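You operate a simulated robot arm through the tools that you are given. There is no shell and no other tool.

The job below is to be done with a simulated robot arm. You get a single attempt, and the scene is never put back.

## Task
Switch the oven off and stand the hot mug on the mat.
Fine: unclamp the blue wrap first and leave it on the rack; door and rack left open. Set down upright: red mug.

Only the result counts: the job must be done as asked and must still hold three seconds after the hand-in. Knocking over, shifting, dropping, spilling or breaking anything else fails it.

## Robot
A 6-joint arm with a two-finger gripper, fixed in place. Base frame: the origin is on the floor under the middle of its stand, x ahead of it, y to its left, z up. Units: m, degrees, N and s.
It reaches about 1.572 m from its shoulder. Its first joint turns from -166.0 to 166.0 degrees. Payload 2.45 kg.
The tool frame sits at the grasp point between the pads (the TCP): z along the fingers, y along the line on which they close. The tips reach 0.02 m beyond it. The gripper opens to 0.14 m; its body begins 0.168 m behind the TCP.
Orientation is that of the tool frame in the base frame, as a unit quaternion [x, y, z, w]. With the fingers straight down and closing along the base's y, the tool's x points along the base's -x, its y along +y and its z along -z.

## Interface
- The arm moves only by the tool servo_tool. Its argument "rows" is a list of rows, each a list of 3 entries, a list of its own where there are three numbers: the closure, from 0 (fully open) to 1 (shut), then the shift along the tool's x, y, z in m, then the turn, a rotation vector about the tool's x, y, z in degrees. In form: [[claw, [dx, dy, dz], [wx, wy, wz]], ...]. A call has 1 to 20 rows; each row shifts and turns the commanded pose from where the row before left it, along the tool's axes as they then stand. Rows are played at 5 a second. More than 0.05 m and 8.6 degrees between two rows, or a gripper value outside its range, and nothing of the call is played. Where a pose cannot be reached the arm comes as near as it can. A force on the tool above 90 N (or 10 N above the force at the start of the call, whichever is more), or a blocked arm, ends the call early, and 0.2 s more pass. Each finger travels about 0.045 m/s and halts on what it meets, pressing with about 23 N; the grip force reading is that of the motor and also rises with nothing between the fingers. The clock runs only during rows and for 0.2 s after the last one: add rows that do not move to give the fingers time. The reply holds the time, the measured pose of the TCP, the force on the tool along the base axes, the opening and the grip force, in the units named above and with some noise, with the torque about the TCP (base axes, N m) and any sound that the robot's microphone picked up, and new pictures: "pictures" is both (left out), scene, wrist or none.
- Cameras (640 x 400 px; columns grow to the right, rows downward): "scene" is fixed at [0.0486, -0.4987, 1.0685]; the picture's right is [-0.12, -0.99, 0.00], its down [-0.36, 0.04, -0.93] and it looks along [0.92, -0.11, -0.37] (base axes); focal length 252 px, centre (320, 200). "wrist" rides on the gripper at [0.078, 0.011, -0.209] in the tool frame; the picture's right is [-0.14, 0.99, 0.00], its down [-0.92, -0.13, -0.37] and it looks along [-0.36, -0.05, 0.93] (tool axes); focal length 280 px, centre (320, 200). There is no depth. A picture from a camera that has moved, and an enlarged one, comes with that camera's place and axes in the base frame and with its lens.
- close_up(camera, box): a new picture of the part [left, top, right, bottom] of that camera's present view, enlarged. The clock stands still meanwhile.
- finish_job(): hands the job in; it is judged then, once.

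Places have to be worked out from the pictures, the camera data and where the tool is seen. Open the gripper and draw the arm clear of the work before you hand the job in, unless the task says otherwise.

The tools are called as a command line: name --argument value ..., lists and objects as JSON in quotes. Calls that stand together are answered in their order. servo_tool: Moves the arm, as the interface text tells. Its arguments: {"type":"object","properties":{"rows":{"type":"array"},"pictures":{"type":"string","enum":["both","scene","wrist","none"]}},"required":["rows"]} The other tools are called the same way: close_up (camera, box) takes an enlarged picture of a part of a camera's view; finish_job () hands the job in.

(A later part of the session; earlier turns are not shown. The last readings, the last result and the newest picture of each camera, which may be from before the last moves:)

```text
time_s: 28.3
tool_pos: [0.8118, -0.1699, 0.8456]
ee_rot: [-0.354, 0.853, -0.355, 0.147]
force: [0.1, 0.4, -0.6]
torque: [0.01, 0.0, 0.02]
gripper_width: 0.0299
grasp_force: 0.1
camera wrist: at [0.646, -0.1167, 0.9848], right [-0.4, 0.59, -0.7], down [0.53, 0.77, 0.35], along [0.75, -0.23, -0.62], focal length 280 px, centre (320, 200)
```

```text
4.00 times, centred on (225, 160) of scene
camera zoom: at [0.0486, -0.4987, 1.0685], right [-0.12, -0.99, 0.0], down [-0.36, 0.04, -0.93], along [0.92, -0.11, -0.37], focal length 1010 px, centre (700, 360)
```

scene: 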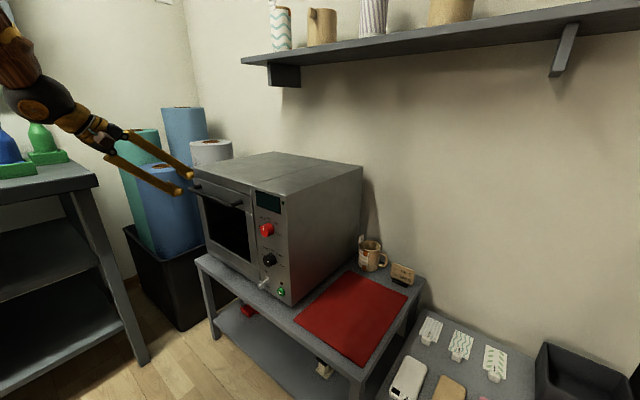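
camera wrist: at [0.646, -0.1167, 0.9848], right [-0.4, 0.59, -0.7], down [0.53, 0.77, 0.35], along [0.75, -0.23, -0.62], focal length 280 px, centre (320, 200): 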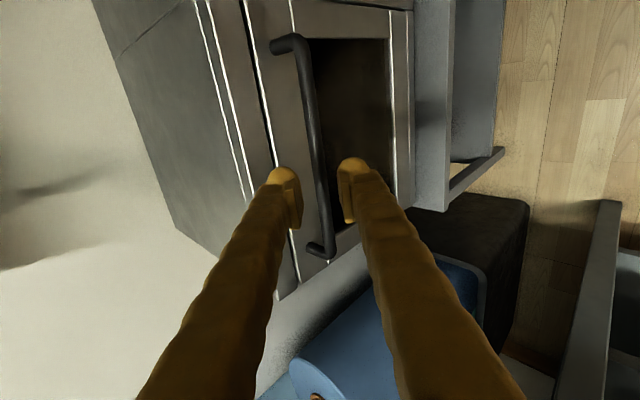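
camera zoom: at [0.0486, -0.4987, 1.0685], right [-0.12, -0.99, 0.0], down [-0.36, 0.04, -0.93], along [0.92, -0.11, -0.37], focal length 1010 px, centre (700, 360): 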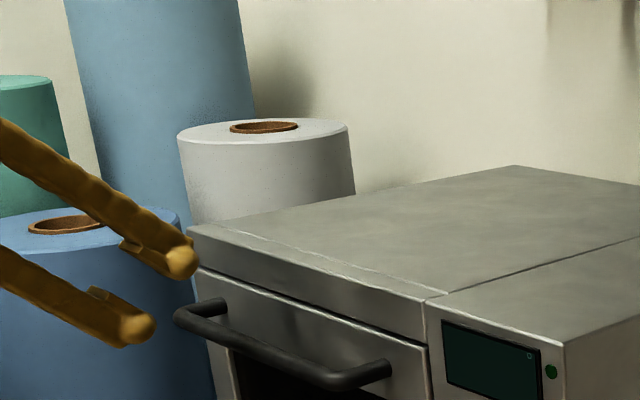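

The roll hypothesis was right: 45° tilt reached without limits, and the bar lies on the pads' centreline about 10.5 cm ahead. Inserting along the tool axis.

servo_tool --rows '[[0.786, [0, -0.001, 0.025], [0, 0, 0]], [0.786, [0, 0, 0.025], [0, 0, 0]], [0.786, [0, 0, 0.025], [0, 0, 0]], [0.786, [0, 0, 0.015], [0, 0, 0]], [0.786, [0, 0, 0.01], [0, 0, 0]], [0.786, [0, 0, 0], [0, 0, 0]]]'

close_up --camera "wrist" --box '[220, 100, 420, 250]'

close_up --camera "scene" --box '[160, 150, 290, 250]'

```text
time_s: 29.7
tool_pos: [0.8624, -0.2215, 0.7746]
ee_rot: [-0.355, 0.853, -0.354, 0.147]
force: [0.6, -0.3, -0.1]
torque: [0.0, -0.02, 0.0]
gripper_width: 0.03
grasp_force: 0.1
camera wrist: at [0.6969, -0.1673, 0.9137], right [-0.4, 0.59, -0.7], down [0.53, 0.77, 0.35], along [0.75, -0.23, -0.62], focal length 280 px, centre (320, 200)
```

scene: 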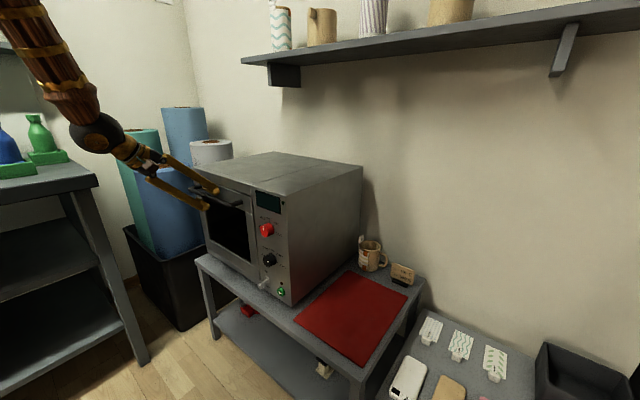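
wrist: 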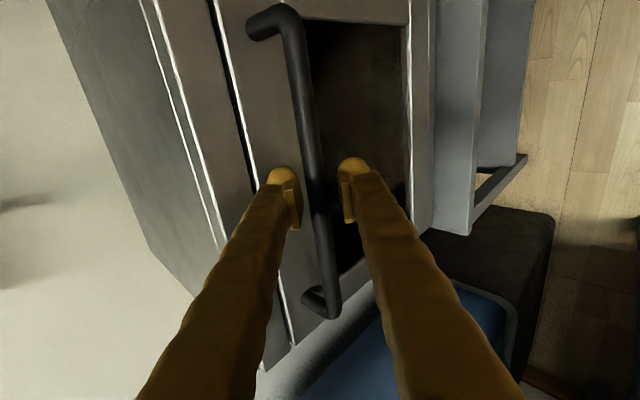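

```text
2.67 times, centred on (320, 175) of wrist
camera zoom: at [0.6969, -0.1673, 0.9137], right [-0.4, 0.59, -0.7], down [0.53, 0.77, 0.35], along [0.75, -0.23, -0.62], focal length 748 px, centre (320, 267)
```

zoom: 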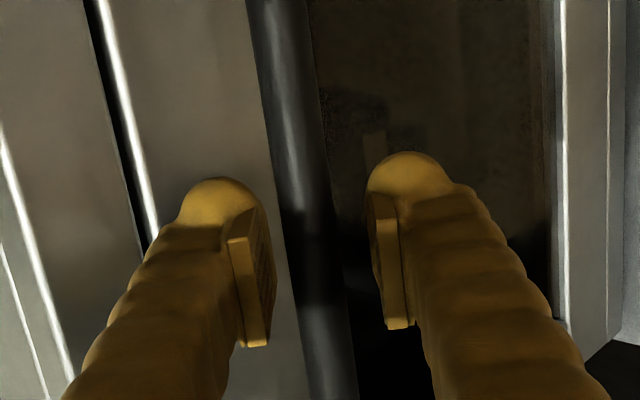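

```text
4.00 times, centred on (225, 200) of scene
camera zoom: at [0.0486, -0.4987, 1.0685], right [-0.12, -0.99, 0.0], down [-0.36, 0.04, -0.93], along [0.92, -0.11, -0.37], focal length 1010 px, centre (700, 200)
```

zoom: 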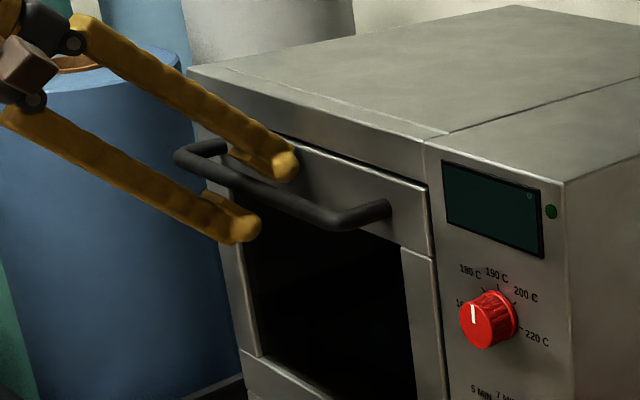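

The bar sits between the two fingers with no contact. Closing the grip on it.

servo_tool --rows '[[1, [0, 0, 0], [0, 0, 0]], [1, [0, 0, 0], [0, 0, 0]], [1, [0, 0, 0], [0, 0, 0]], [1, [0, 0, 0], [0, 0, 0]]]' --pictures "none"

```text
time_s: 30.7
tool_pos: [0.8621, -0.2216, 0.7738]
ee_rot: [-0.354, 0.853, -0.354, 0.147]
force: [0.2, 0.3, 8.6]
torque: [0.07, -0.08, -0.13]
gripper_width: 0.0114
grasp_force: 38.7
```

Gripped on the bar (11 mm, 39 N). I'll pull gently through the first few degrees of the door arc and watch the force.

servo_tool --rows '[[1, [0, 0.0053, -0.0036], [0, 0, 0]], [1, [0, 0.0053, -0.0036], [0, 0, 0]], [1, [0, 0.0053, -0.0036], [0, 0, 0]], [1, [0, 0.0053, -0.0036], [0, 0, 0]]]'

close_up --camera "scene" --box '[160, 150, 320, 310]'

```text
time_s: 31.7
tool_pos: [0.8439, -0.2033, 0.7686]
ee_rot: [-0.356, 0.853, -0.353, 0.147]
force: [17.5, 2.8, -32.8]
torque: [0.13, -0.25, -0.18]
gripper_width: 0.0113
grasp_force: 39.2
camera wrist: at [0.6789, -0.1493, 0.9084], right [-0.4, 0.59, -0.7], down [0.53, 0.77, 0.35], along [0.75, -0.23, -0.62], focal length 280 px, centre (320, 200)
```

scene: 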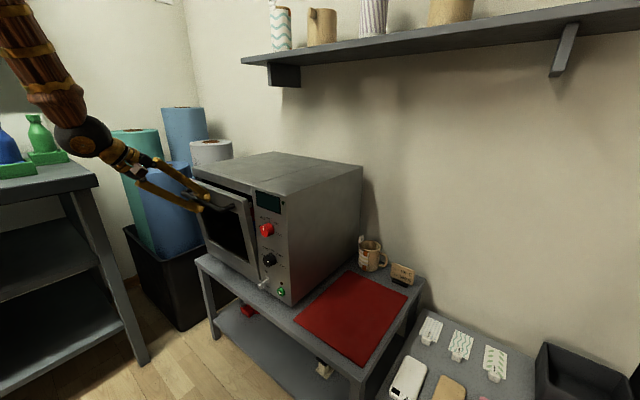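
wrist: 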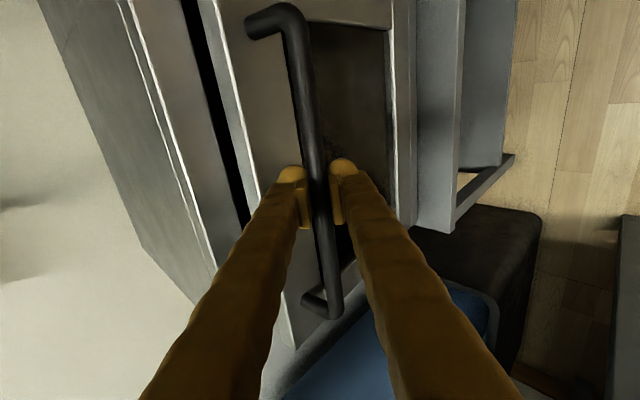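

```text
2.50 times, centred on (240, 230) of scene
camera zoom: at [0.0486, -0.4987, 1.0685], right [-0.12, -0.99, 0.0], down [-0.36, 0.04, -0.93], along [0.92, -0.11, -0.37], focal length 631 px, centre (520, 125)
```

zoom: 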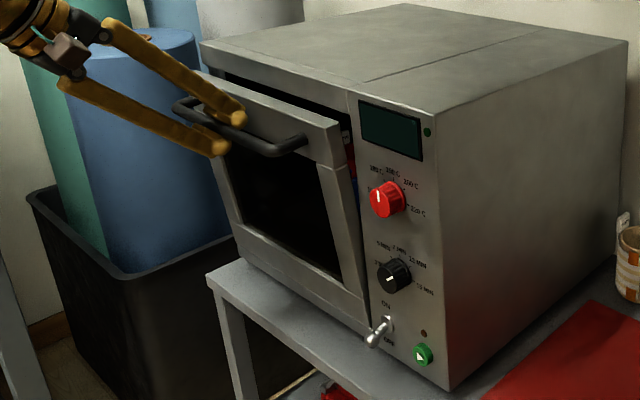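

The door drops open about a bottom hinge as expected (a red/blue load is glimpsed inside). The downward pull suggests following the arc slightly lower, so I'll continue with a bit more descent.

servo_tool --rows '[[1, [0, 0.0063, -0.0027], [0, 0, 0]], [1, [0, 0.0063, -0.0027], [0, 0, 0]], [1, [0, 0.0063, -0.0027], [0, 0, 0]], [1, [0, 0.0063, -0.0027], [0, 0, 0]]]' --pictures "none"

```text
time_s: 32.7
tool_pos: [0.8263, -0.1856, 0.7609]
ee_rot: [-0.354, 0.853, -0.354, 0.146]
force: [7.2, -3.0, -16.3]
torque: [-0.02, -0.05, -0.24]
gripper_width: 0.0114
grasp_force: 38.2
```

Force is small now and the door is at about 10°. Continuing the arc to about 25°.

servo_tool --rows '[[1, [0, 0.008, -0.0033], [0, 0, 0]], [1, [0, 0.008, -0.0033], [0, 0, 0]], [1, [0, 0.008, -0.0033], [0, 0, 0]], [1, [0, 0.0082, -0.0026], [0, 0, 0]], [1, [0, 0.0082, -0.0026], [0, 0, 0]], [1, [0, 0.0082, -0.0026], [0, 0, 0]], [1, [0, 0.0084, -0.002], [0, 0, 0]], [1, [0, 0.0084, -0.002], [0, 0, 0]], [1, [0, 0.0084, -0.002], [0, 0, 0]]]'

close_up --camera "scene" --box '[160, 150, 320, 310]'

```text
time_s: 34.7
tool_pos: [0.7769, -0.1373, 0.7246]
ee_rot: [-0.354, 0.853, -0.354, 0.148]
force: [21.6, -6.9, -24.5]
torque: [0.19, -0.23, -0.5]
gripper_width: 0.0119
grasp_force: 39.0
camera wrist: at [0.6119, -0.0832, 0.8634], right [-0.4, 0.59, -0.7], down [0.53, 0.77, 0.35], along [0.75, -0.23, -0.62], focal length 280 px, centre (320, 200)
```

scene: 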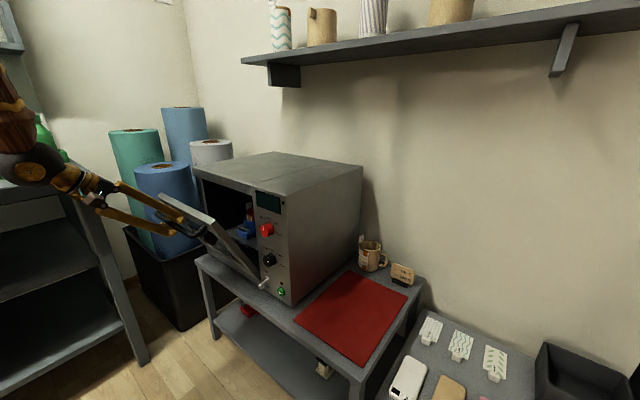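
wrist: 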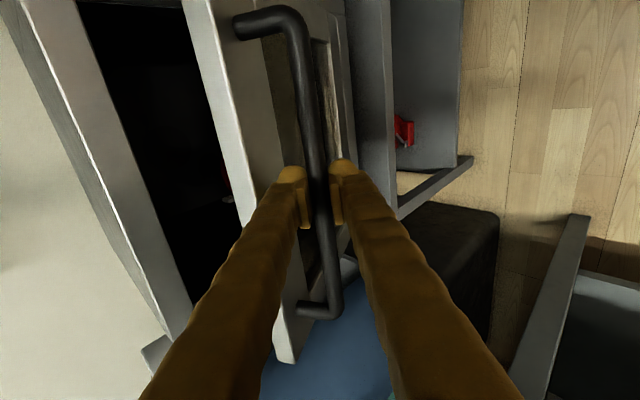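

```text
2.50 times, centred on (240, 230) of scene
camera zoom: at [0.0486, -0.4987, 1.0685], right [-0.12, -0.99, 0.0], down [-0.36, 0.04, -0.93], along [0.92, -0.11, -0.37], focal length 631 px, centre (520, 125)
```

zoom: 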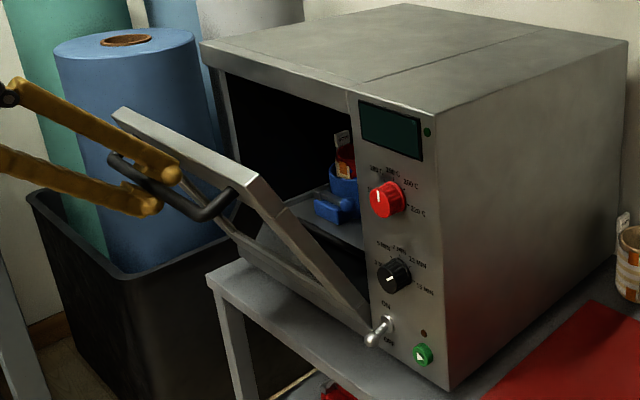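

The door is about 25–30° open, and inside I can see the red mug in a blue wrap with a clamp. Continuing the arc to about 45°.

servo_tool --rows '[[1, [0, 0.0086, -0.0011], [0, 0, 0]], [1, [0, 0.0086, -0.0011], [0, 0, 0]], [1, [0, 0.0086, -0.0011], [0, 0, 0]], [1, [0, 0.0086, -0.0004], [0, 0, 0]], [1, [0, 0.0086, -0.0004], [0, 0, 0]], [1, [0, 0.0086, -0.0004], [0, 0, 0]], [1, [0, 0.0086, 0.0003], [0, 0, 0]], [1, [0, 0.0086, 0.0003], [0, 0, 0]], [1, [0, 0.0086, 0.0003], [0, 0, 0]], [1, [0, 0.0086, 0.001], [0, 0, 0]], [1, [0, 0.0086, 0.001], [0, 0, 0]], [1, [0, 0.0086, 0.001], [0, 0, 0]]]'

close_up --camera "scene" --box '[160, 150, 320, 310]'

```text
time_s: 37.3
tool_pos: [0.725, -0.0868, 0.6504]
ee_rot: [-0.355, 0.852, -0.354, 0.148]
force: [20.2, -22.9, -21.2]
torque: [0.33, -0.37, -0.73]
gripper_width: 0.0146
grasp_force: 40.9
camera wrist: at [0.5597, -0.0319, 0.7904], right [-0.4, 0.59, -0.7], down [0.53, 0.77, 0.35], along [0.75, -0.23, -0.62], focal length 280 px, centre (320, 200)
```

scene: 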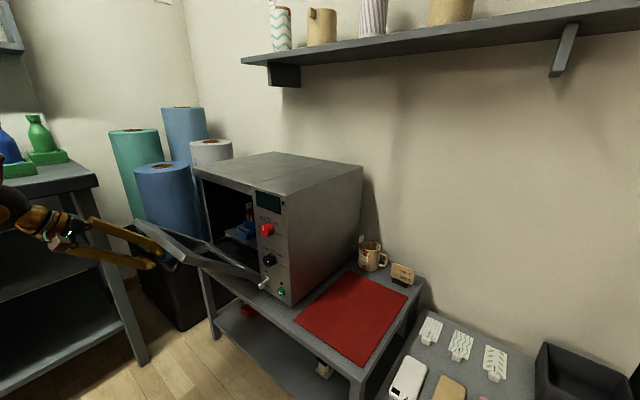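
wrist: 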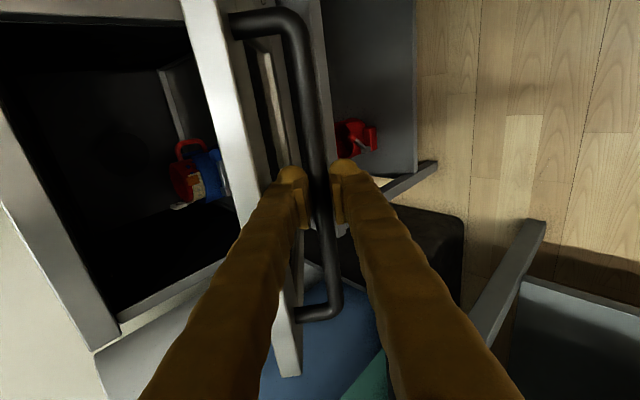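

```text
2.50 times, centred on (240, 230) of scene
camera zoom: at [0.0486, -0.4987, 1.0685], right [-0.12, -0.99, 0.0], down [-0.36, 0.04, -0.93], along [0.92, -0.11, -0.37], focal length 631 px, centre (520, 125)
```

zoom: 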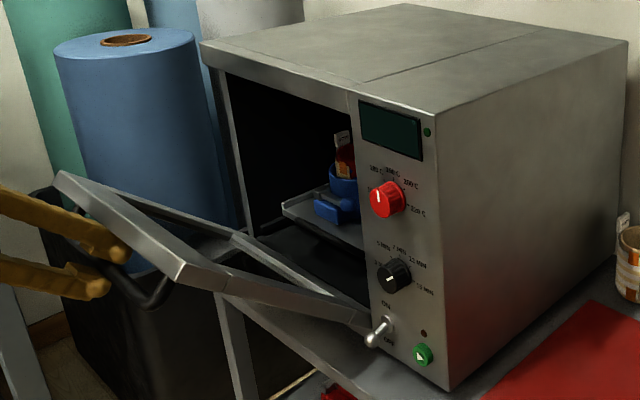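

Door about 46° open. I'll ease the grip slightly to see whether the door holds by itself before withdrawing.

servo_tool --rows '[[0.8, [0, 0, 0], [0, 0, 0]], [0.8, [0, 0, 0], [0, 0, 0]], [0.8, [0, 0, 0], [0, 0, 0]]]'

close_up --camera "scene" --box '[160, 150, 320, 310]'

```text
time_s: 38.1
tool_pos: [0.724, -0.0865, 0.6499]
ee_rot: [-0.354, 0.853, -0.354, 0.148]
force: [-2.1, 2.8, -1.9]
torque: [-0.09, -0.06, -0.05]
gripper_width: 0.0264
grasp_force: 0.0
camera wrist: at [0.5596, -0.0319, 0.7906], right [-0.4, 0.59, -0.7], down [0.53, 0.77, 0.35], along [0.75, -0.23, -0.62], focal length 280 px, centre (320, 200)
```

scene: 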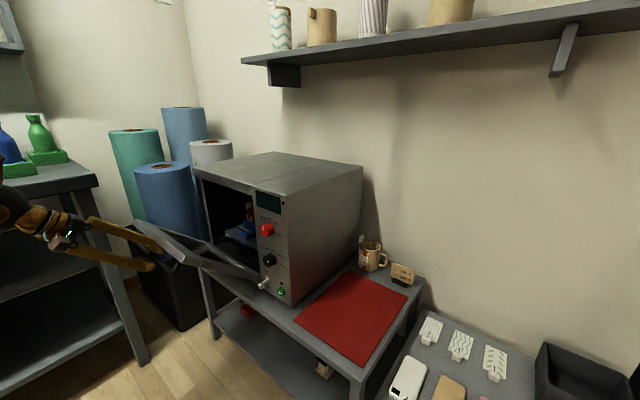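
wrist: 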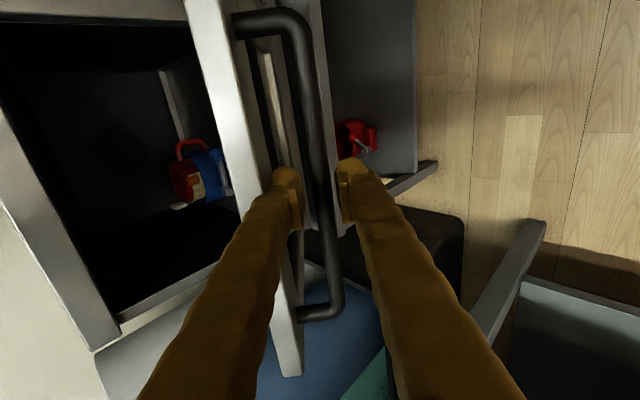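

```text
2.50 times, centred on (240, 230) of scene
camera zoom: at [0.0486, -0.4987, 1.0685], right [-0.12, -0.99, 0.0], down [-0.36, 0.04, -0.93], along [0.92, -0.11, -0.37], focal length 631 px, centre (520, 125)
```

zoom: 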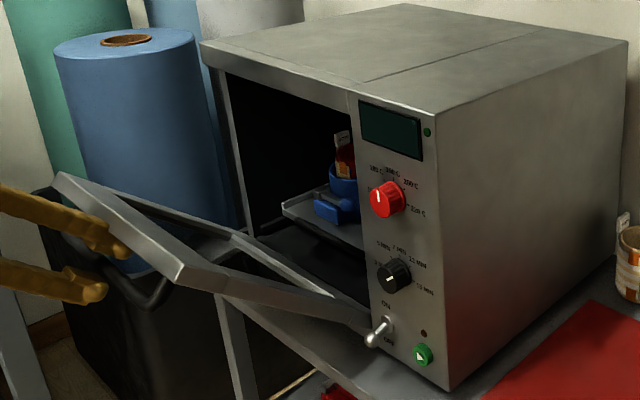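

The door holds on its own. Withdrawing the fingers parallel to the door along the tool axis.

servo_tool --rows '[[0.8, [0, 0.001, -0.03], [0, 0, 0]], [0.8, [0, 0, -0.03], [0, 0, 0]], [0.8, [0, 0, -0.03], [0, 0, 0]], [0.8, [0, 0, -0.03], [0, 0, 0]], [0.8, [0, 0, 0], [0, 0, 0]]]'

```text
time_s: 39.3
tool_pos: [0.6662, -0.0238, 0.7339]
ee_rot: [-0.355, 0.853, -0.355, 0.147]
force: [-0.2, 0.2, -0.3]
torque: [-0.02, -0.02, -0.02]
gripper_width: 0.028
grasp_force: 0.1
camera wrist: at [0.501, 0.0311, 0.8742], right [-0.4, 0.59, -0.7], down [0.53, 0.77, 0.35], along [0.75, -0.23, -0.62], focal length 280 px, centre (320, 200)
```

scene: 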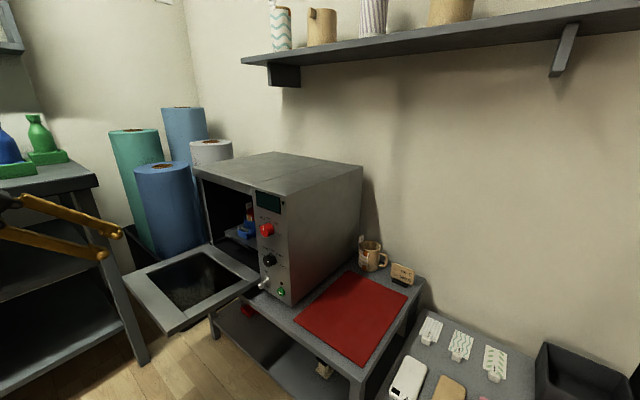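
wrist: 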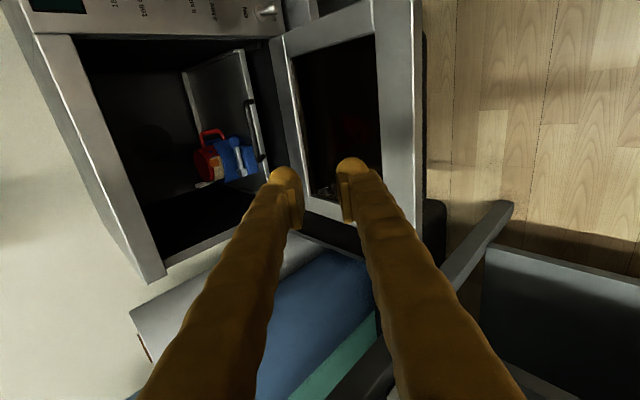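

The door dropped the rest of the way open by itself. Now let me look at the inside: rack, wrap and clamp.

close_up --camera "wrist" --box '[150, 40, 290, 220]'

close_up --camera "scene" --box '[190, 170, 290, 300]'

close_up --camera "scene" --box '[100, 220, 280, 350]'

```text
2.22 times, centred on (220, 130) of wrist
camera zoom: at [0.501, 0.0311, 0.8742], right [-0.4, 0.59, -0.7], down [0.53, 0.77, 0.35], along [0.75, -0.23, -0.62], focal length 623 px, centre (542, 356)
```

zoom: 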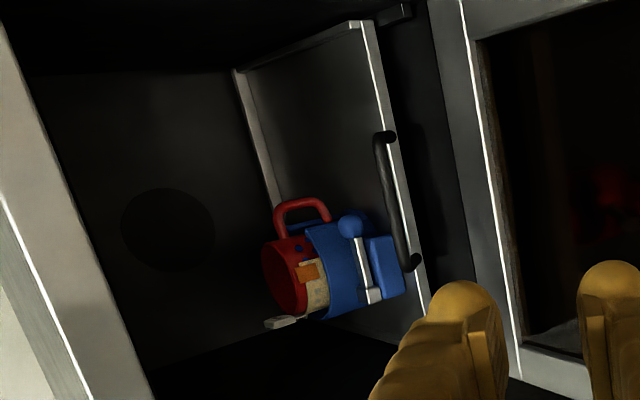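

```text
3.08 times, centred on (240, 235) of scene
camera zoom: at [0.0486, -0.4987, 1.0685], right [-0.12, -0.99, 0.0], down [-0.36, 0.04, -0.93], along [0.92, -0.11, -0.37], focal length 776 px, centre (566, 92)
```

zoom: 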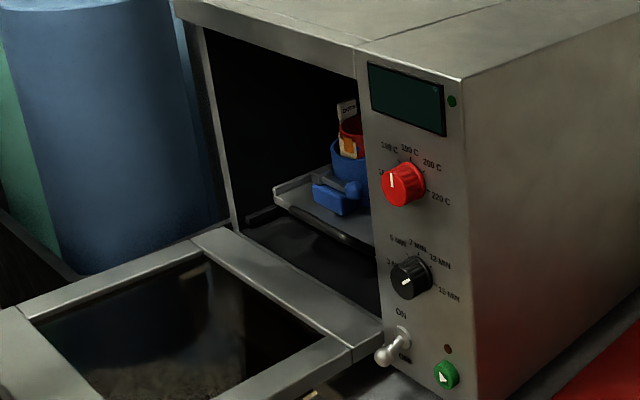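

```text
3.08 times, centred on (190, 285) of scene
camera zoom: at [0.0486, -0.4987, 1.0685], right [-0.12, -0.99, 0.0], down [-0.36, 0.04, -0.93], along [0.92, -0.11, -0.37], focal length 776 px, centre (720, -62)
```

zoom: 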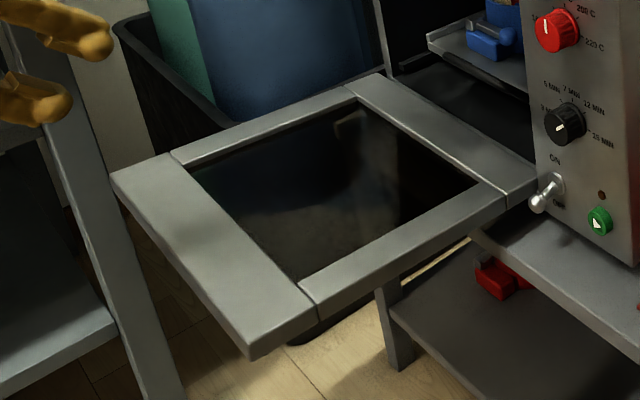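

Inside: the mug stands upright on a rack with a black front pull bar, and the blue wrap has a clamp with a ball-ended lever facing out. I'll zoom further on both cameras to locate the rack pull and the clamp.

close_up --camera "scene" --box '[222, 190, 266, 250]'

close_up --camera "wrist" --box '[185, 110, 265, 190]'

```text
6.67 times, centred on (244, 220) of scene
camera zoom: at [0.0486, -0.4987, 1.0685], right [-0.12, -0.99, 0.0], down [-0.36, 0.04, -0.93], along [0.92, -0.11, -0.37], focal length 1682 px, centre (827, 67)
```

zoom: 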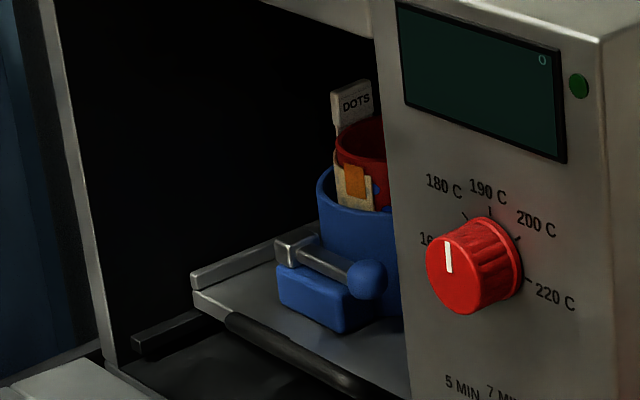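

```text
5.00 times, centred on (225, 150) of wrist
camera zoom: at [0.501, 0.0311, 0.8742], right [-0.4, 0.59, -0.7], down [0.53, 0.77, 0.35], along [0.75, -0.23, -0.62], focal length 1402 px, centre (795, 450)
```

zoom: 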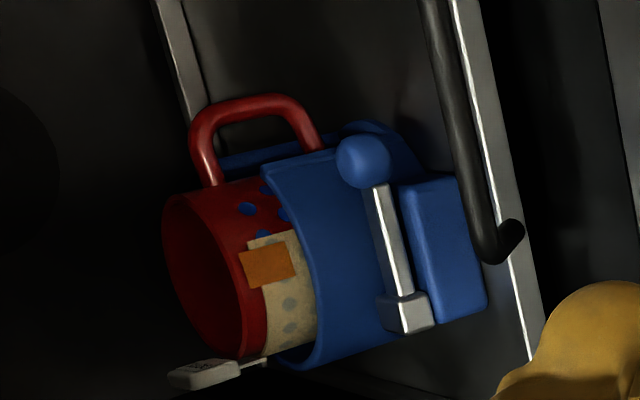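

Worked out: rack pull bar at about (0.914,−0.294,0.564), with its centre 4 cm inside the face plane. The clamp lever lies on top of the block at z≈0.577, hinge at its left end and ball at its right end. I'll go to a stand-off 15 cm back from the rack bar along the same 45° line.

servo_tool --rows '[[0.786, [0.0028, -0.0229, 0.0382], [0, 0, 0]], [0.786, [0.0028, -0.0229, 0.0382], [0, 0, 0]], [0.786, [0.0028, -0.0229, 0.0382], [0, 0, 0]], [0.786, [0.0028, -0.0229, 0.0382], [0, 0, 0]], [0.786, [0.0028, -0.0229, 0.0382], [0, 0, 0]], [0.786, [0.0028, -0.0229, 0.0382], [0, 0, 0]], [0.786, [0, 0, 0], [0, 0, 0]]]'

close_up --camera "wrist" --box '[200, 40, 400, 220]'

close_up --camera "scene" --box '[180, 170, 280, 270]'

```text
time_s: 40.9
tool_pos: [0.8364, -0.2181, 0.6689]
ee_rot: [-0.355, 0.852, -0.354, 0.148]
force: [0.3, -0.4, 0.0]
torque: [-0.02, 0.01, -0.02]
gripper_width: 0.0303
grasp_force: 0.0
camera wrist: at [0.6705, -0.1635, 0.8092], right [-0.4, 0.59, -0.7], down [0.53, 0.77, 0.35], along [0.75, -0.23, -0.62], focal length 280 px, centre (320, 200)
```

scene: 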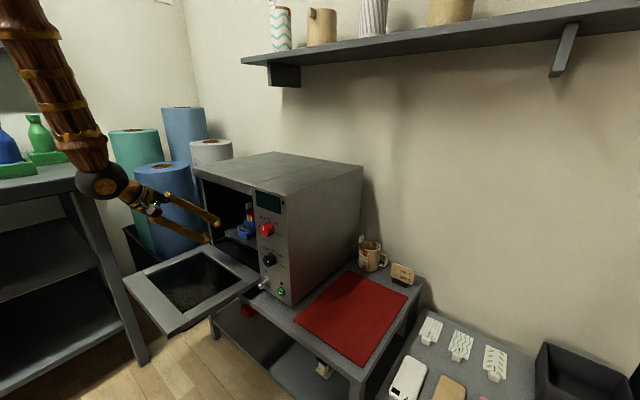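
wrist: 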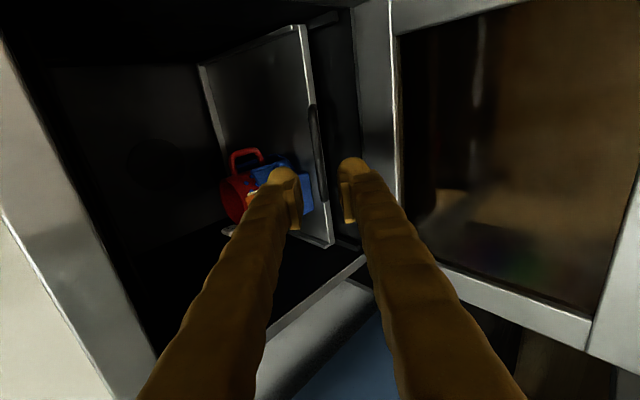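

```text
2.22 times, centred on (300, 130) of wrist
camera zoom: at [0.6705, -0.1635, 0.8092], right [-0.4, 0.59, -0.7], down [0.53, 0.77, 0.35], along [0.75, -0.23, -0.62], focal length 623 px, centre (364, 356)
```

zoom: 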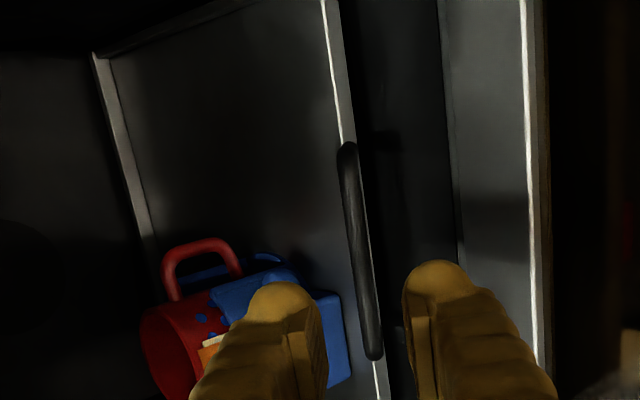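

```text
4.00 times, centred on (230, 220) of scene
camera zoom: at [0.0486, -0.4987, 1.0685], right [-0.12, -0.99, 0.0], down [-0.36, 0.04, -0.93], along [0.92, -0.11, -0.37], focal length 1010 px, centre (680, 120)
```

zoom: 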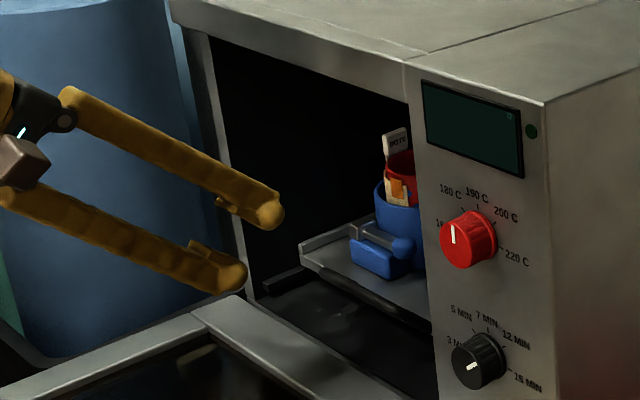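

The bar stands about 3 cm out and up from the rack's front edge, and its position is confirmed at (out −0.04, z 0.565). Inserting along the axis, then I'll check before gripping.

servo_tool --rows '[[0.786, [0, -0.0015, 0.04], [0, 0, 0]], [0.786, [0, 0, 0.04], [0, 0, 0]], [0.786, [0, 0, 0.03], [0, 0, 0]], [0.786, [0, 0, 0.02], [0, 0, 0]], [0.786, [0, 0, 0.015], [0, 0, 0]], [0.786, [0, 0, 0], [0, 0, 0]]]'

close_up --camera "wrist" --box '[220, 80, 420, 250]'

close_up --camera "scene" --box '[190, 190, 280, 270]'

```text
time_s: 42.3
tool_pos: [0.9097, -0.2922, 0.5688]
ee_rot: [-0.355, 0.853, -0.353, 0.147]
force: [0.4, -0.5, -0.2]
torque: [0.01, -0.02, 0.0]
gripper_width: 0.0301
grasp_force: 0.1
camera wrist: at [0.7448, -0.2378, 0.7092], right [-0.4, 0.59, -0.7], down [0.53, 0.77, 0.35], along [0.75, -0.23, -0.62], focal length 280 px, centre (320, 200)
```

scene: 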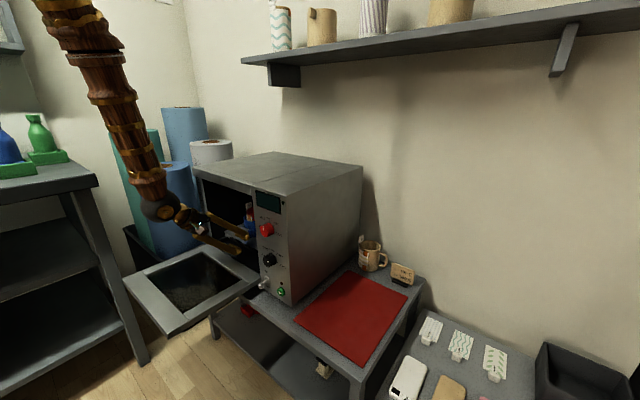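
wrist: 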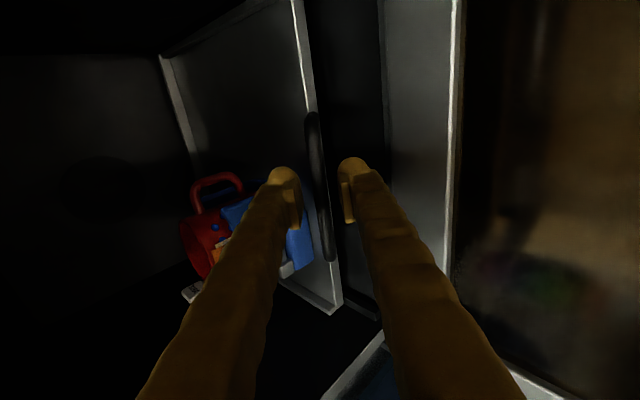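

```text
2.35 times, centred on (320, 165) of wrist
camera zoom: at [0.7448, -0.2378, 0.7092], right [-0.4, 0.59, -0.7], down [0.53, 0.77, 0.35], along [0.75, -0.23, -0.62], focal length 660 px, centre (320, 282)
```

zoom: 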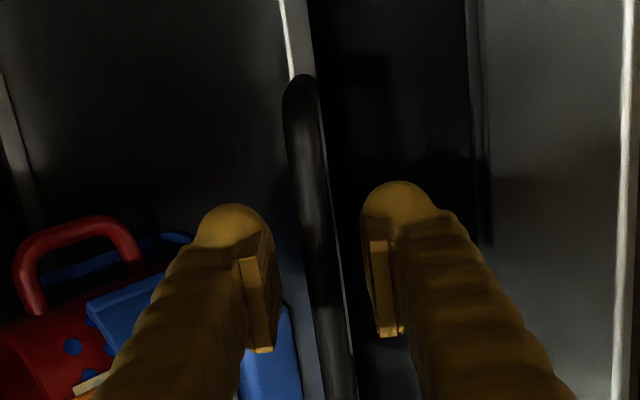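

```text
5.00 times, centred on (235, 230) of scene
camera zoom: at [0.0486, -0.4987, 1.0685], right [-0.12, -0.99, 0.0], down [-0.36, 0.04, -0.93], along [0.92, -0.11, -0.37], focal length 1262 px, centre (745, 50)
```

zoom: 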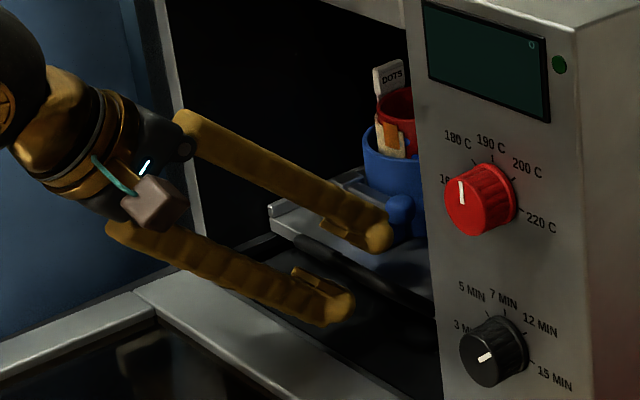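

The bar is centred between the pads with no contact. Closing on it.

servo_tool --rows '[[1, [0, 0, 0], [0, 0, 0]], [1, [0, 0, 0], [0, 0, 0]], [1, [0, 0, 0], [0, 0, 0]], [1, [0, 0, 0], [0, 0, 0]]]' --pictures "none"

```text
time_s: 43.3
tool_pos: [0.91, -0.2922, 0.5707]
ee_rot: [-0.355, 0.853, -0.354, 0.147]
force: [-0.6, 4.5, -9.4]
torque: [0.14, -0.06, -0.06]
gripper_width: 0.0098
grasp_force: 36.8
```

Gripped (10 mm). Pulling the rack straight out a little and watching the force.

servo_tool --rows '[[1, [0, 0.007, -0.0071], [0, 0, 0]], [1, [0, 0.007, -0.0071], [0, 0, 0]], [1, [0, 0.007, -0.0071], [0, 0, 0]], [1, [0, 0.007, -0.0071], [0, 0, 0]]]'

close_up --camera "scene" --box '[190, 190, 280, 270]'

```text
time_s: 44.3
tool_pos: [0.8832, -0.265, 0.5681]
ee_rot: [-0.355, 0.853, -0.354, 0.148]
force: [4.2, 2.7, -36.2]
torque: [0.44, -0.24, -0.14]
gripper_width: 0.0099
grasp_force: 37.4
camera wrist: at [0.7168, -0.2098, 0.7091], right [-0.4, 0.59, -0.7], down [0.53, 0.77, 0.35], along [0.75, -0.23, -0.62], focal length 280 px, centre (320, 200)
```

scene: 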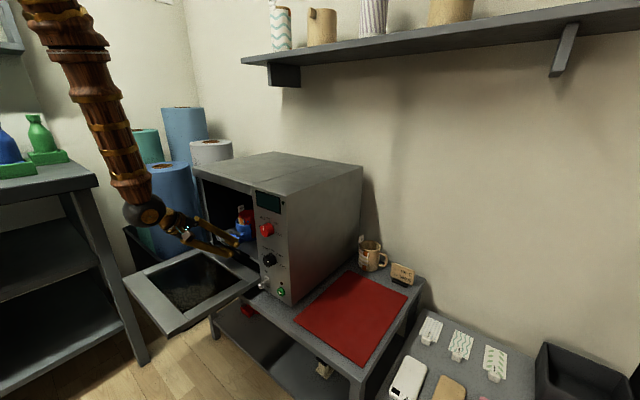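
wrist: 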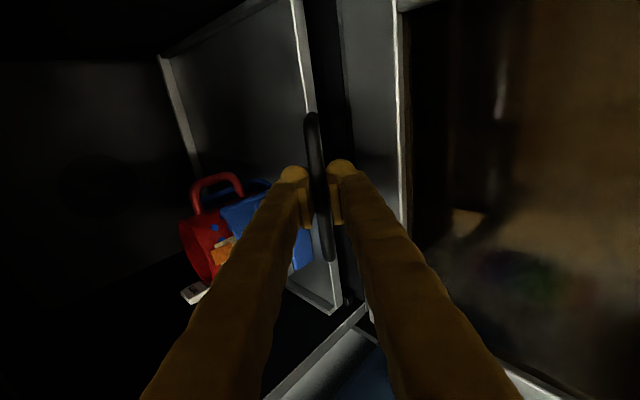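

```text
5.00 times, centred on (235, 230) of scene
camera zoom: at [0.0486, -0.4987, 1.0685], right [-0.12, -0.99, 0.0], down [-0.36, 0.04, -0.93], along [0.92, -0.11, -0.37], focal length 1262 px, centre (745, 50)
```

zoom: 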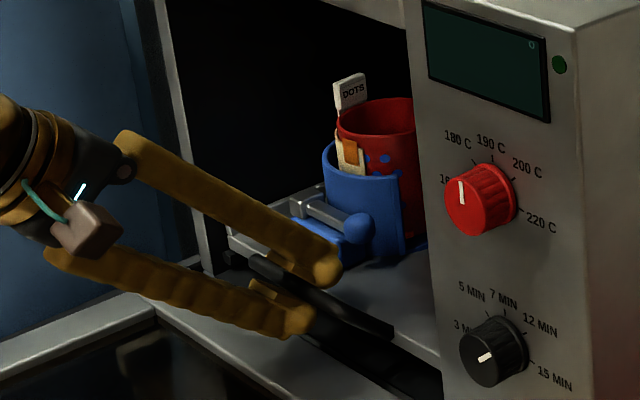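

The rack slides smoothly and the load rides along. I'll lower by 2 mm to relieve the vertical load and keep pulling.

servo_tool --rows '[[1, [0, 0.0084, -0.0057], [0, 0, 0]], [1, [0, 0.0085, -0.0085], [0, 0, 0]], [1, [0, 0.0085, -0.0085], [0, 0, 0]], [1, [0, 0.0085, -0.0085], [0, 0, 0]], [1, [0, 0.0085, -0.0085], [0, 0, 0]]]' --pictures "scene"

close_up --camera "scene" --box '[160, 170, 290, 270]'

```text
time_s: 45.5
tool_pos: [0.8417, -0.2236, 0.567]
ee_rot: [-0.354, 0.853, -0.354, 0.146]
force: [1.1, -0.2, 1.5]
torque: [0.08, -0.12, 0.08]
gripper_width: 0.0074
grasp_force: 35.3
```

scene: 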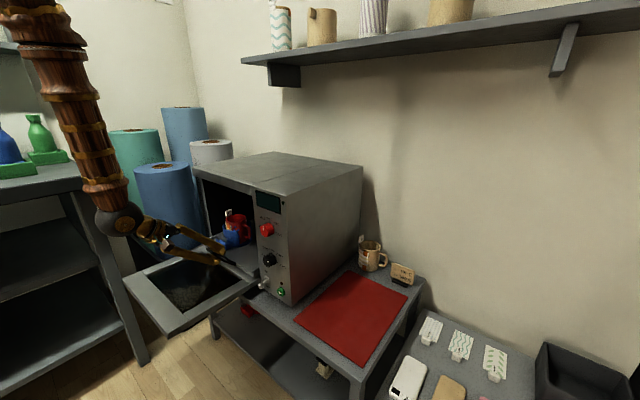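

```text
4.00 times, centred on (225, 220) of scene
camera zoom: at [0.0486, -0.4987, 1.0685], right [-0.12, -0.99, 0.0], down [-0.36, 0.04, -0.93], along [0.92, -0.11, -0.37], focal length 1010 px, centre (700, 120)
```

zoom: 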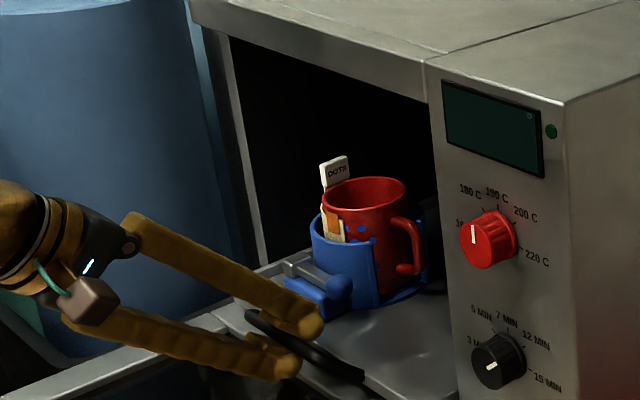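

The rack is about 9–10 cm out and force is near zero, but the grip narrowed to 7 mm, so the bar may be slipping toward the tips. Checking.

close_up --camera "wrist" --box '[200, 60, 420, 260]'

close_up --camera "scene" --box '[200, 210, 260, 280]'

```text
2.00 times, centred on (310, 160) of wrist
camera zoom: at [0.6769, -0.1699, 0.7063], right [-0.4, 0.59, -0.7], down [0.53, 0.77, 0.35], along [0.75, -0.23, -0.62], focal length 561 px, centre (340, 280)
```

zoom: 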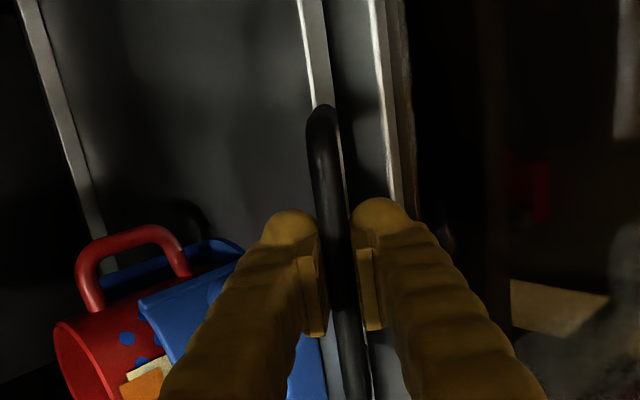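

```text
5.71 times, centred on (230, 245) of scene
camera zoom: at [0.0486, -0.4987, 1.0685], right [-0.12, -0.99, 0.0], down [-0.36, 0.04, -0.93], along [0.92, -0.11, -0.37], focal length 1442 px, centre (834, -57)
```

zoom: 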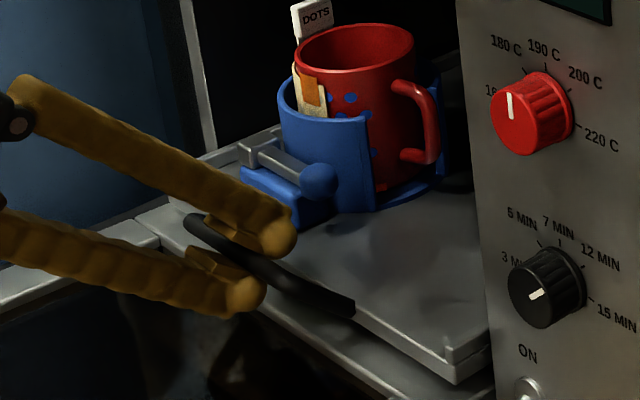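

The bar slid out toward the fingertips. I'll open, advance 14 mm onto it again and re-grip.

servo_tool --rows '[[0.786, [0, 0, 0], [0, 0, 0]], [0.786, [0, 0, 0], [0, 0, 0]], [0.786, [0, 0, 0], [0, 0, 0]], [0.786, [0, 0, 0.008], [0, 0, 0]], [0.786, [0, 0, 0.008], [0, 0, 0]], [0.786, [0, 0, 0], [0, 0, 0]]]' --pictures "none"

close_up --camera "wrist" --box '[200, 60, 420, 260]'

close_up --camera "scene" --box '[200, 210, 260, 280]'

```text
time_s: 46.9
tool_pos: [0.8489, -0.2318, 0.5549]
ee_rot: [-0.355, 0.853, -0.354, 0.147]
force: [0.6, -0.2, -0.8]
torque: [-0.03, -0.01, 0.01]
gripper_width: 0.0301
grasp_force: 0.0
```

```text
2.00 times, centred on (310, 160) of wrist
camera zoom: at [0.6839, -0.1774, 0.6947], right [-0.4, 0.59, -0.7], down [0.53, 0.77, 0.35], along [0.75, -0.23, -0.62], focal length 561 px, centre (340, 280)
```

zoom: 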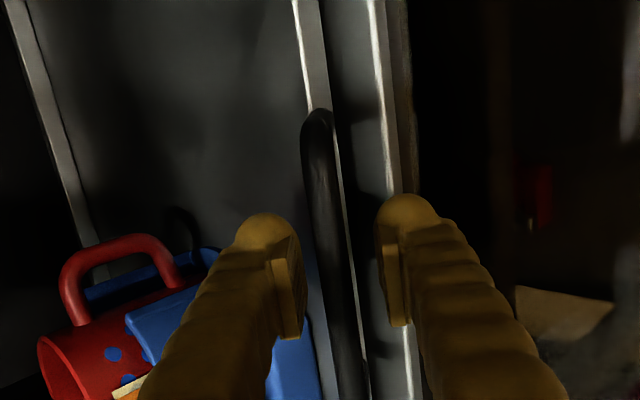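

```text
5.71 times, centred on (230, 245) of scene
camera zoom: at [0.0486, -0.4987, 1.0685], right [-0.12, -0.99, 0.0], down [-0.36, 0.04, -0.93], along [0.92, -0.11, -0.37], focal length 1442 px, centre (834, -57)
```

zoom: 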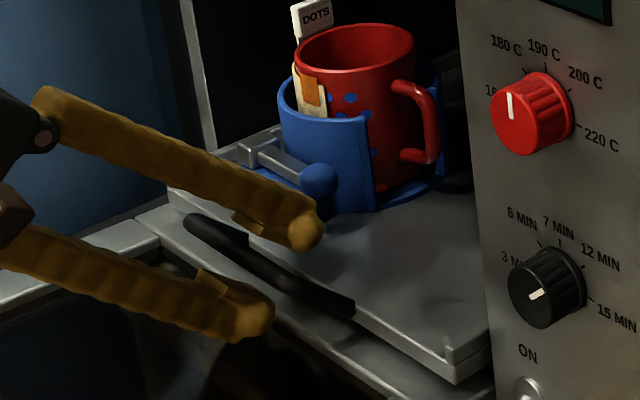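

I want to double-check the rack's posture before pulling further, so I'll withdraw straight back along the axis to get a clear view.

servo_tool --rows '[[0.786, [0, 0, -0.04], [0, 0, 0]], [0.786, [0, 0, -0.04], [0, 0, 0]], [0.786, [0, 0, -0.04], [0, 0, 0]], [0.786, [0, 0, -0.04], [0, 0, 0]], [0.786, [0, 0, 0], [0, 0, 0]]]'

close_up --camera "wrist" --box '[180, 40, 400, 220]'

close_up --camera "scene" --box '[190, 190, 280, 280]'

```text
time_s: 48.1
tool_pos: [0.7698, -0.1548, 0.6699]
ee_rot: [-0.355, 0.853, -0.354, 0.147]
force: [0.3, 0.4, 1.0]
torque: [0.0, -0.01, -0.03]
gripper_width: 0.0301
grasp_force: 0.1
camera wrist: at [0.6042, -0.1001, 0.8091], right [-0.4, 0.59, -0.7], down [0.53, 0.77, 0.35], along [0.75, -0.23, -0.62], focal length 280 px, centre (320, 200)
```

scene: 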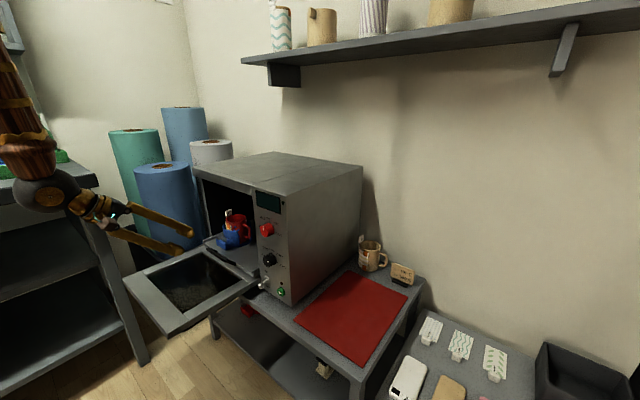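
wrist: 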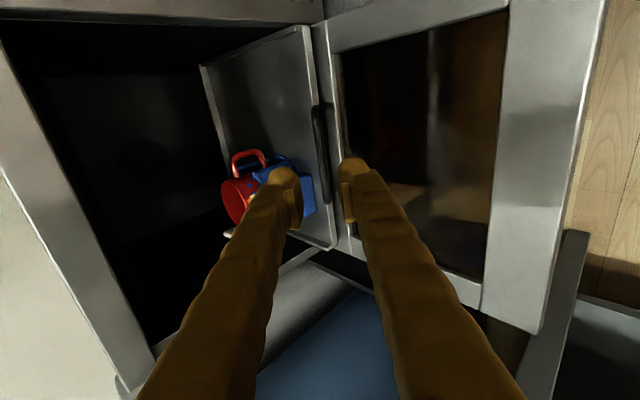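

```text
2.22 times, centred on (290, 130) of wrist
camera zoom: at [0.6042, -0.1001, 0.8091], right [-0.4, 0.59, -0.7], down [0.53, 0.77, 0.35], along [0.75, -0.23, -0.62], focal length 623 px, centre (387, 356)
```

zoom: 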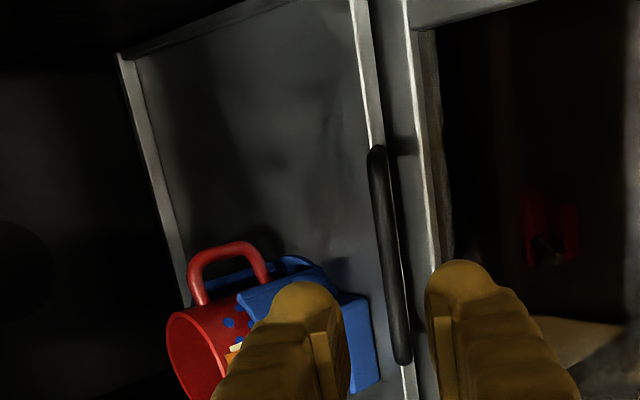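

```text
4.44 times, centred on (235, 235) of scene
camera zoom: at [0.0486, -0.4987, 1.0685], right [-0.12, -0.99, 0.0], down [-0.36, 0.04, -0.93], along [0.92, -0.11, -0.37], focal length 1122 px, centre (698, 44)
```

zoom: 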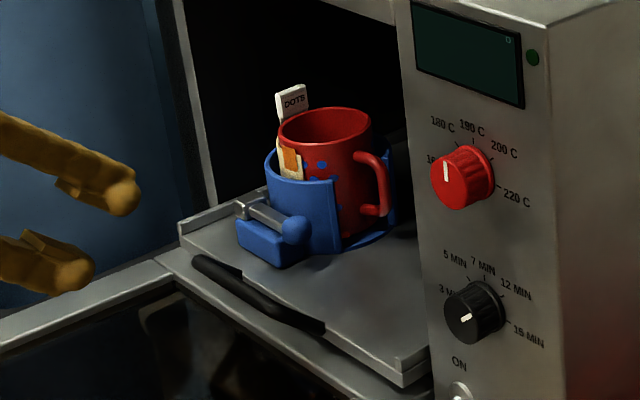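

The tray is in fact level and square: front edge at out +0.027, pulled 9.7 cm so far. The handle bar's posts just lean out and up. The mug centre is still about 8 cm inside the cavity, so I'll re-grip the bar and pull further.

servo_tool --rows '[[0.786, [0, 0.002, 0.04], [0, 0, 0]], [0.786, [0, 0, 0.04], [0, 0, 0]], [0.786, [0, 0, 0.04], [0, 0, 0]], [0.786, [0, 0, 0.03], [0, 0, 0]], [0.786, [0, 0, 0], [0, 0, 0]], [1, [0, 0, 0], [0, 0, 0]], [1, [0, 0, 0], [0, 0, 0]], [1, [0, 0, 0], [0, 0, 0]], [1, [0, 0, 0], [0, 0, 0]]]' --pictures "none"

```text
time_s: 50.1
tool_pos: [0.8428, -0.2251, 0.5634]
ee_rot: [-0.354, 0.853, -0.354, 0.148]
force: [0.8, -0.8, 16.0]
torque: [0.06, -0.08, -0.11]
gripper_width: 0.0072
grasp_force: 35.3
```

Gripped again. Pulling outward in steps, watching for the end stop.

servo_tool --rows '[[1, [0, 0.0077, -0.0092], [0, 0, 0]], [1, [0, 0.0085, -0.0085], [0, 0, 0]], [1, [0, 0.0085, -0.0085], [0, 0, 0]], [1, [0, 0.0085, -0.0085], [0, 0, 0]], [1, [0, 0.0085, -0.0085], [0, 0, 0]]]' --pictures "none"

close_up --camera "scene" --box '[170, 190, 280, 280]'

```text
time_s: 51.3
tool_pos: [0.8004, -0.1835, 0.5638]
ee_rot: [-0.356, 0.852, -0.355, 0.148]
force: [10.7, 8.7, 0.0]
torque: [0.12, -0.13, -0.15]
gripper_width: 0.007
grasp_force: 34.7
```

```text
4.44 times, centred on (225, 235) of scene
camera zoom: at [0.0486, -0.4987, 1.0685], right [-0.12, -0.99, 0.0], down [-0.36, 0.04, -0.93], along [0.92, -0.11, -0.37], focal length 1122 px, centre (742, 44)
```

zoom: 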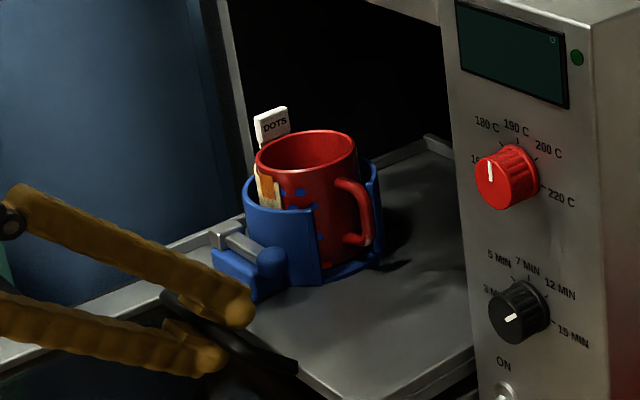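

The rack follows nicely. Another stretch outward.

servo_tool --rows '[[1, [0, 0.0085, -0.0085], [0, 0, 0]], [1, [0, 0.0085, -0.0085], [0, 0, 0]], [1, [0, 0.0085, -0.0085], [0, 0, 0]], [1, [0, 0.0085, -0.0085], [0, 0, 0]], [1, [0, 0, 0], [0, 0, 0]]]' --pictures "none"

close_up --camera "scene" --box '[160, 190, 280, 290]'

```text
time_s: 52.5
tool_pos: [0.7658, -0.1485, 0.5627]
ee_rot: [-0.355, 0.853, -0.353, 0.148]
force: [9.8, 9.5, 21.1]
torque: [0.13, -0.07, -0.09]
gripper_width: 0.0067
grasp_force: 35.1
```

```text
4.00 times, centred on (220, 240) of scene
camera zoom: at [0.0486, -0.4987, 1.0685], right [-0.12, -0.99, 0.0], down [-0.36, 0.04, -0.93], along [0.92, -0.11, -0.37], focal length 1010 px, centre (720, 40)
```

zoom: 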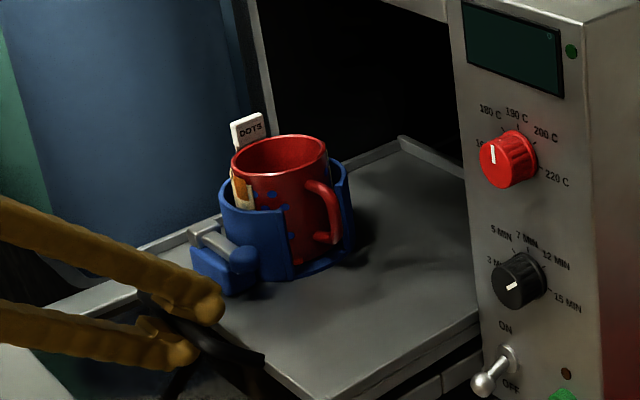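

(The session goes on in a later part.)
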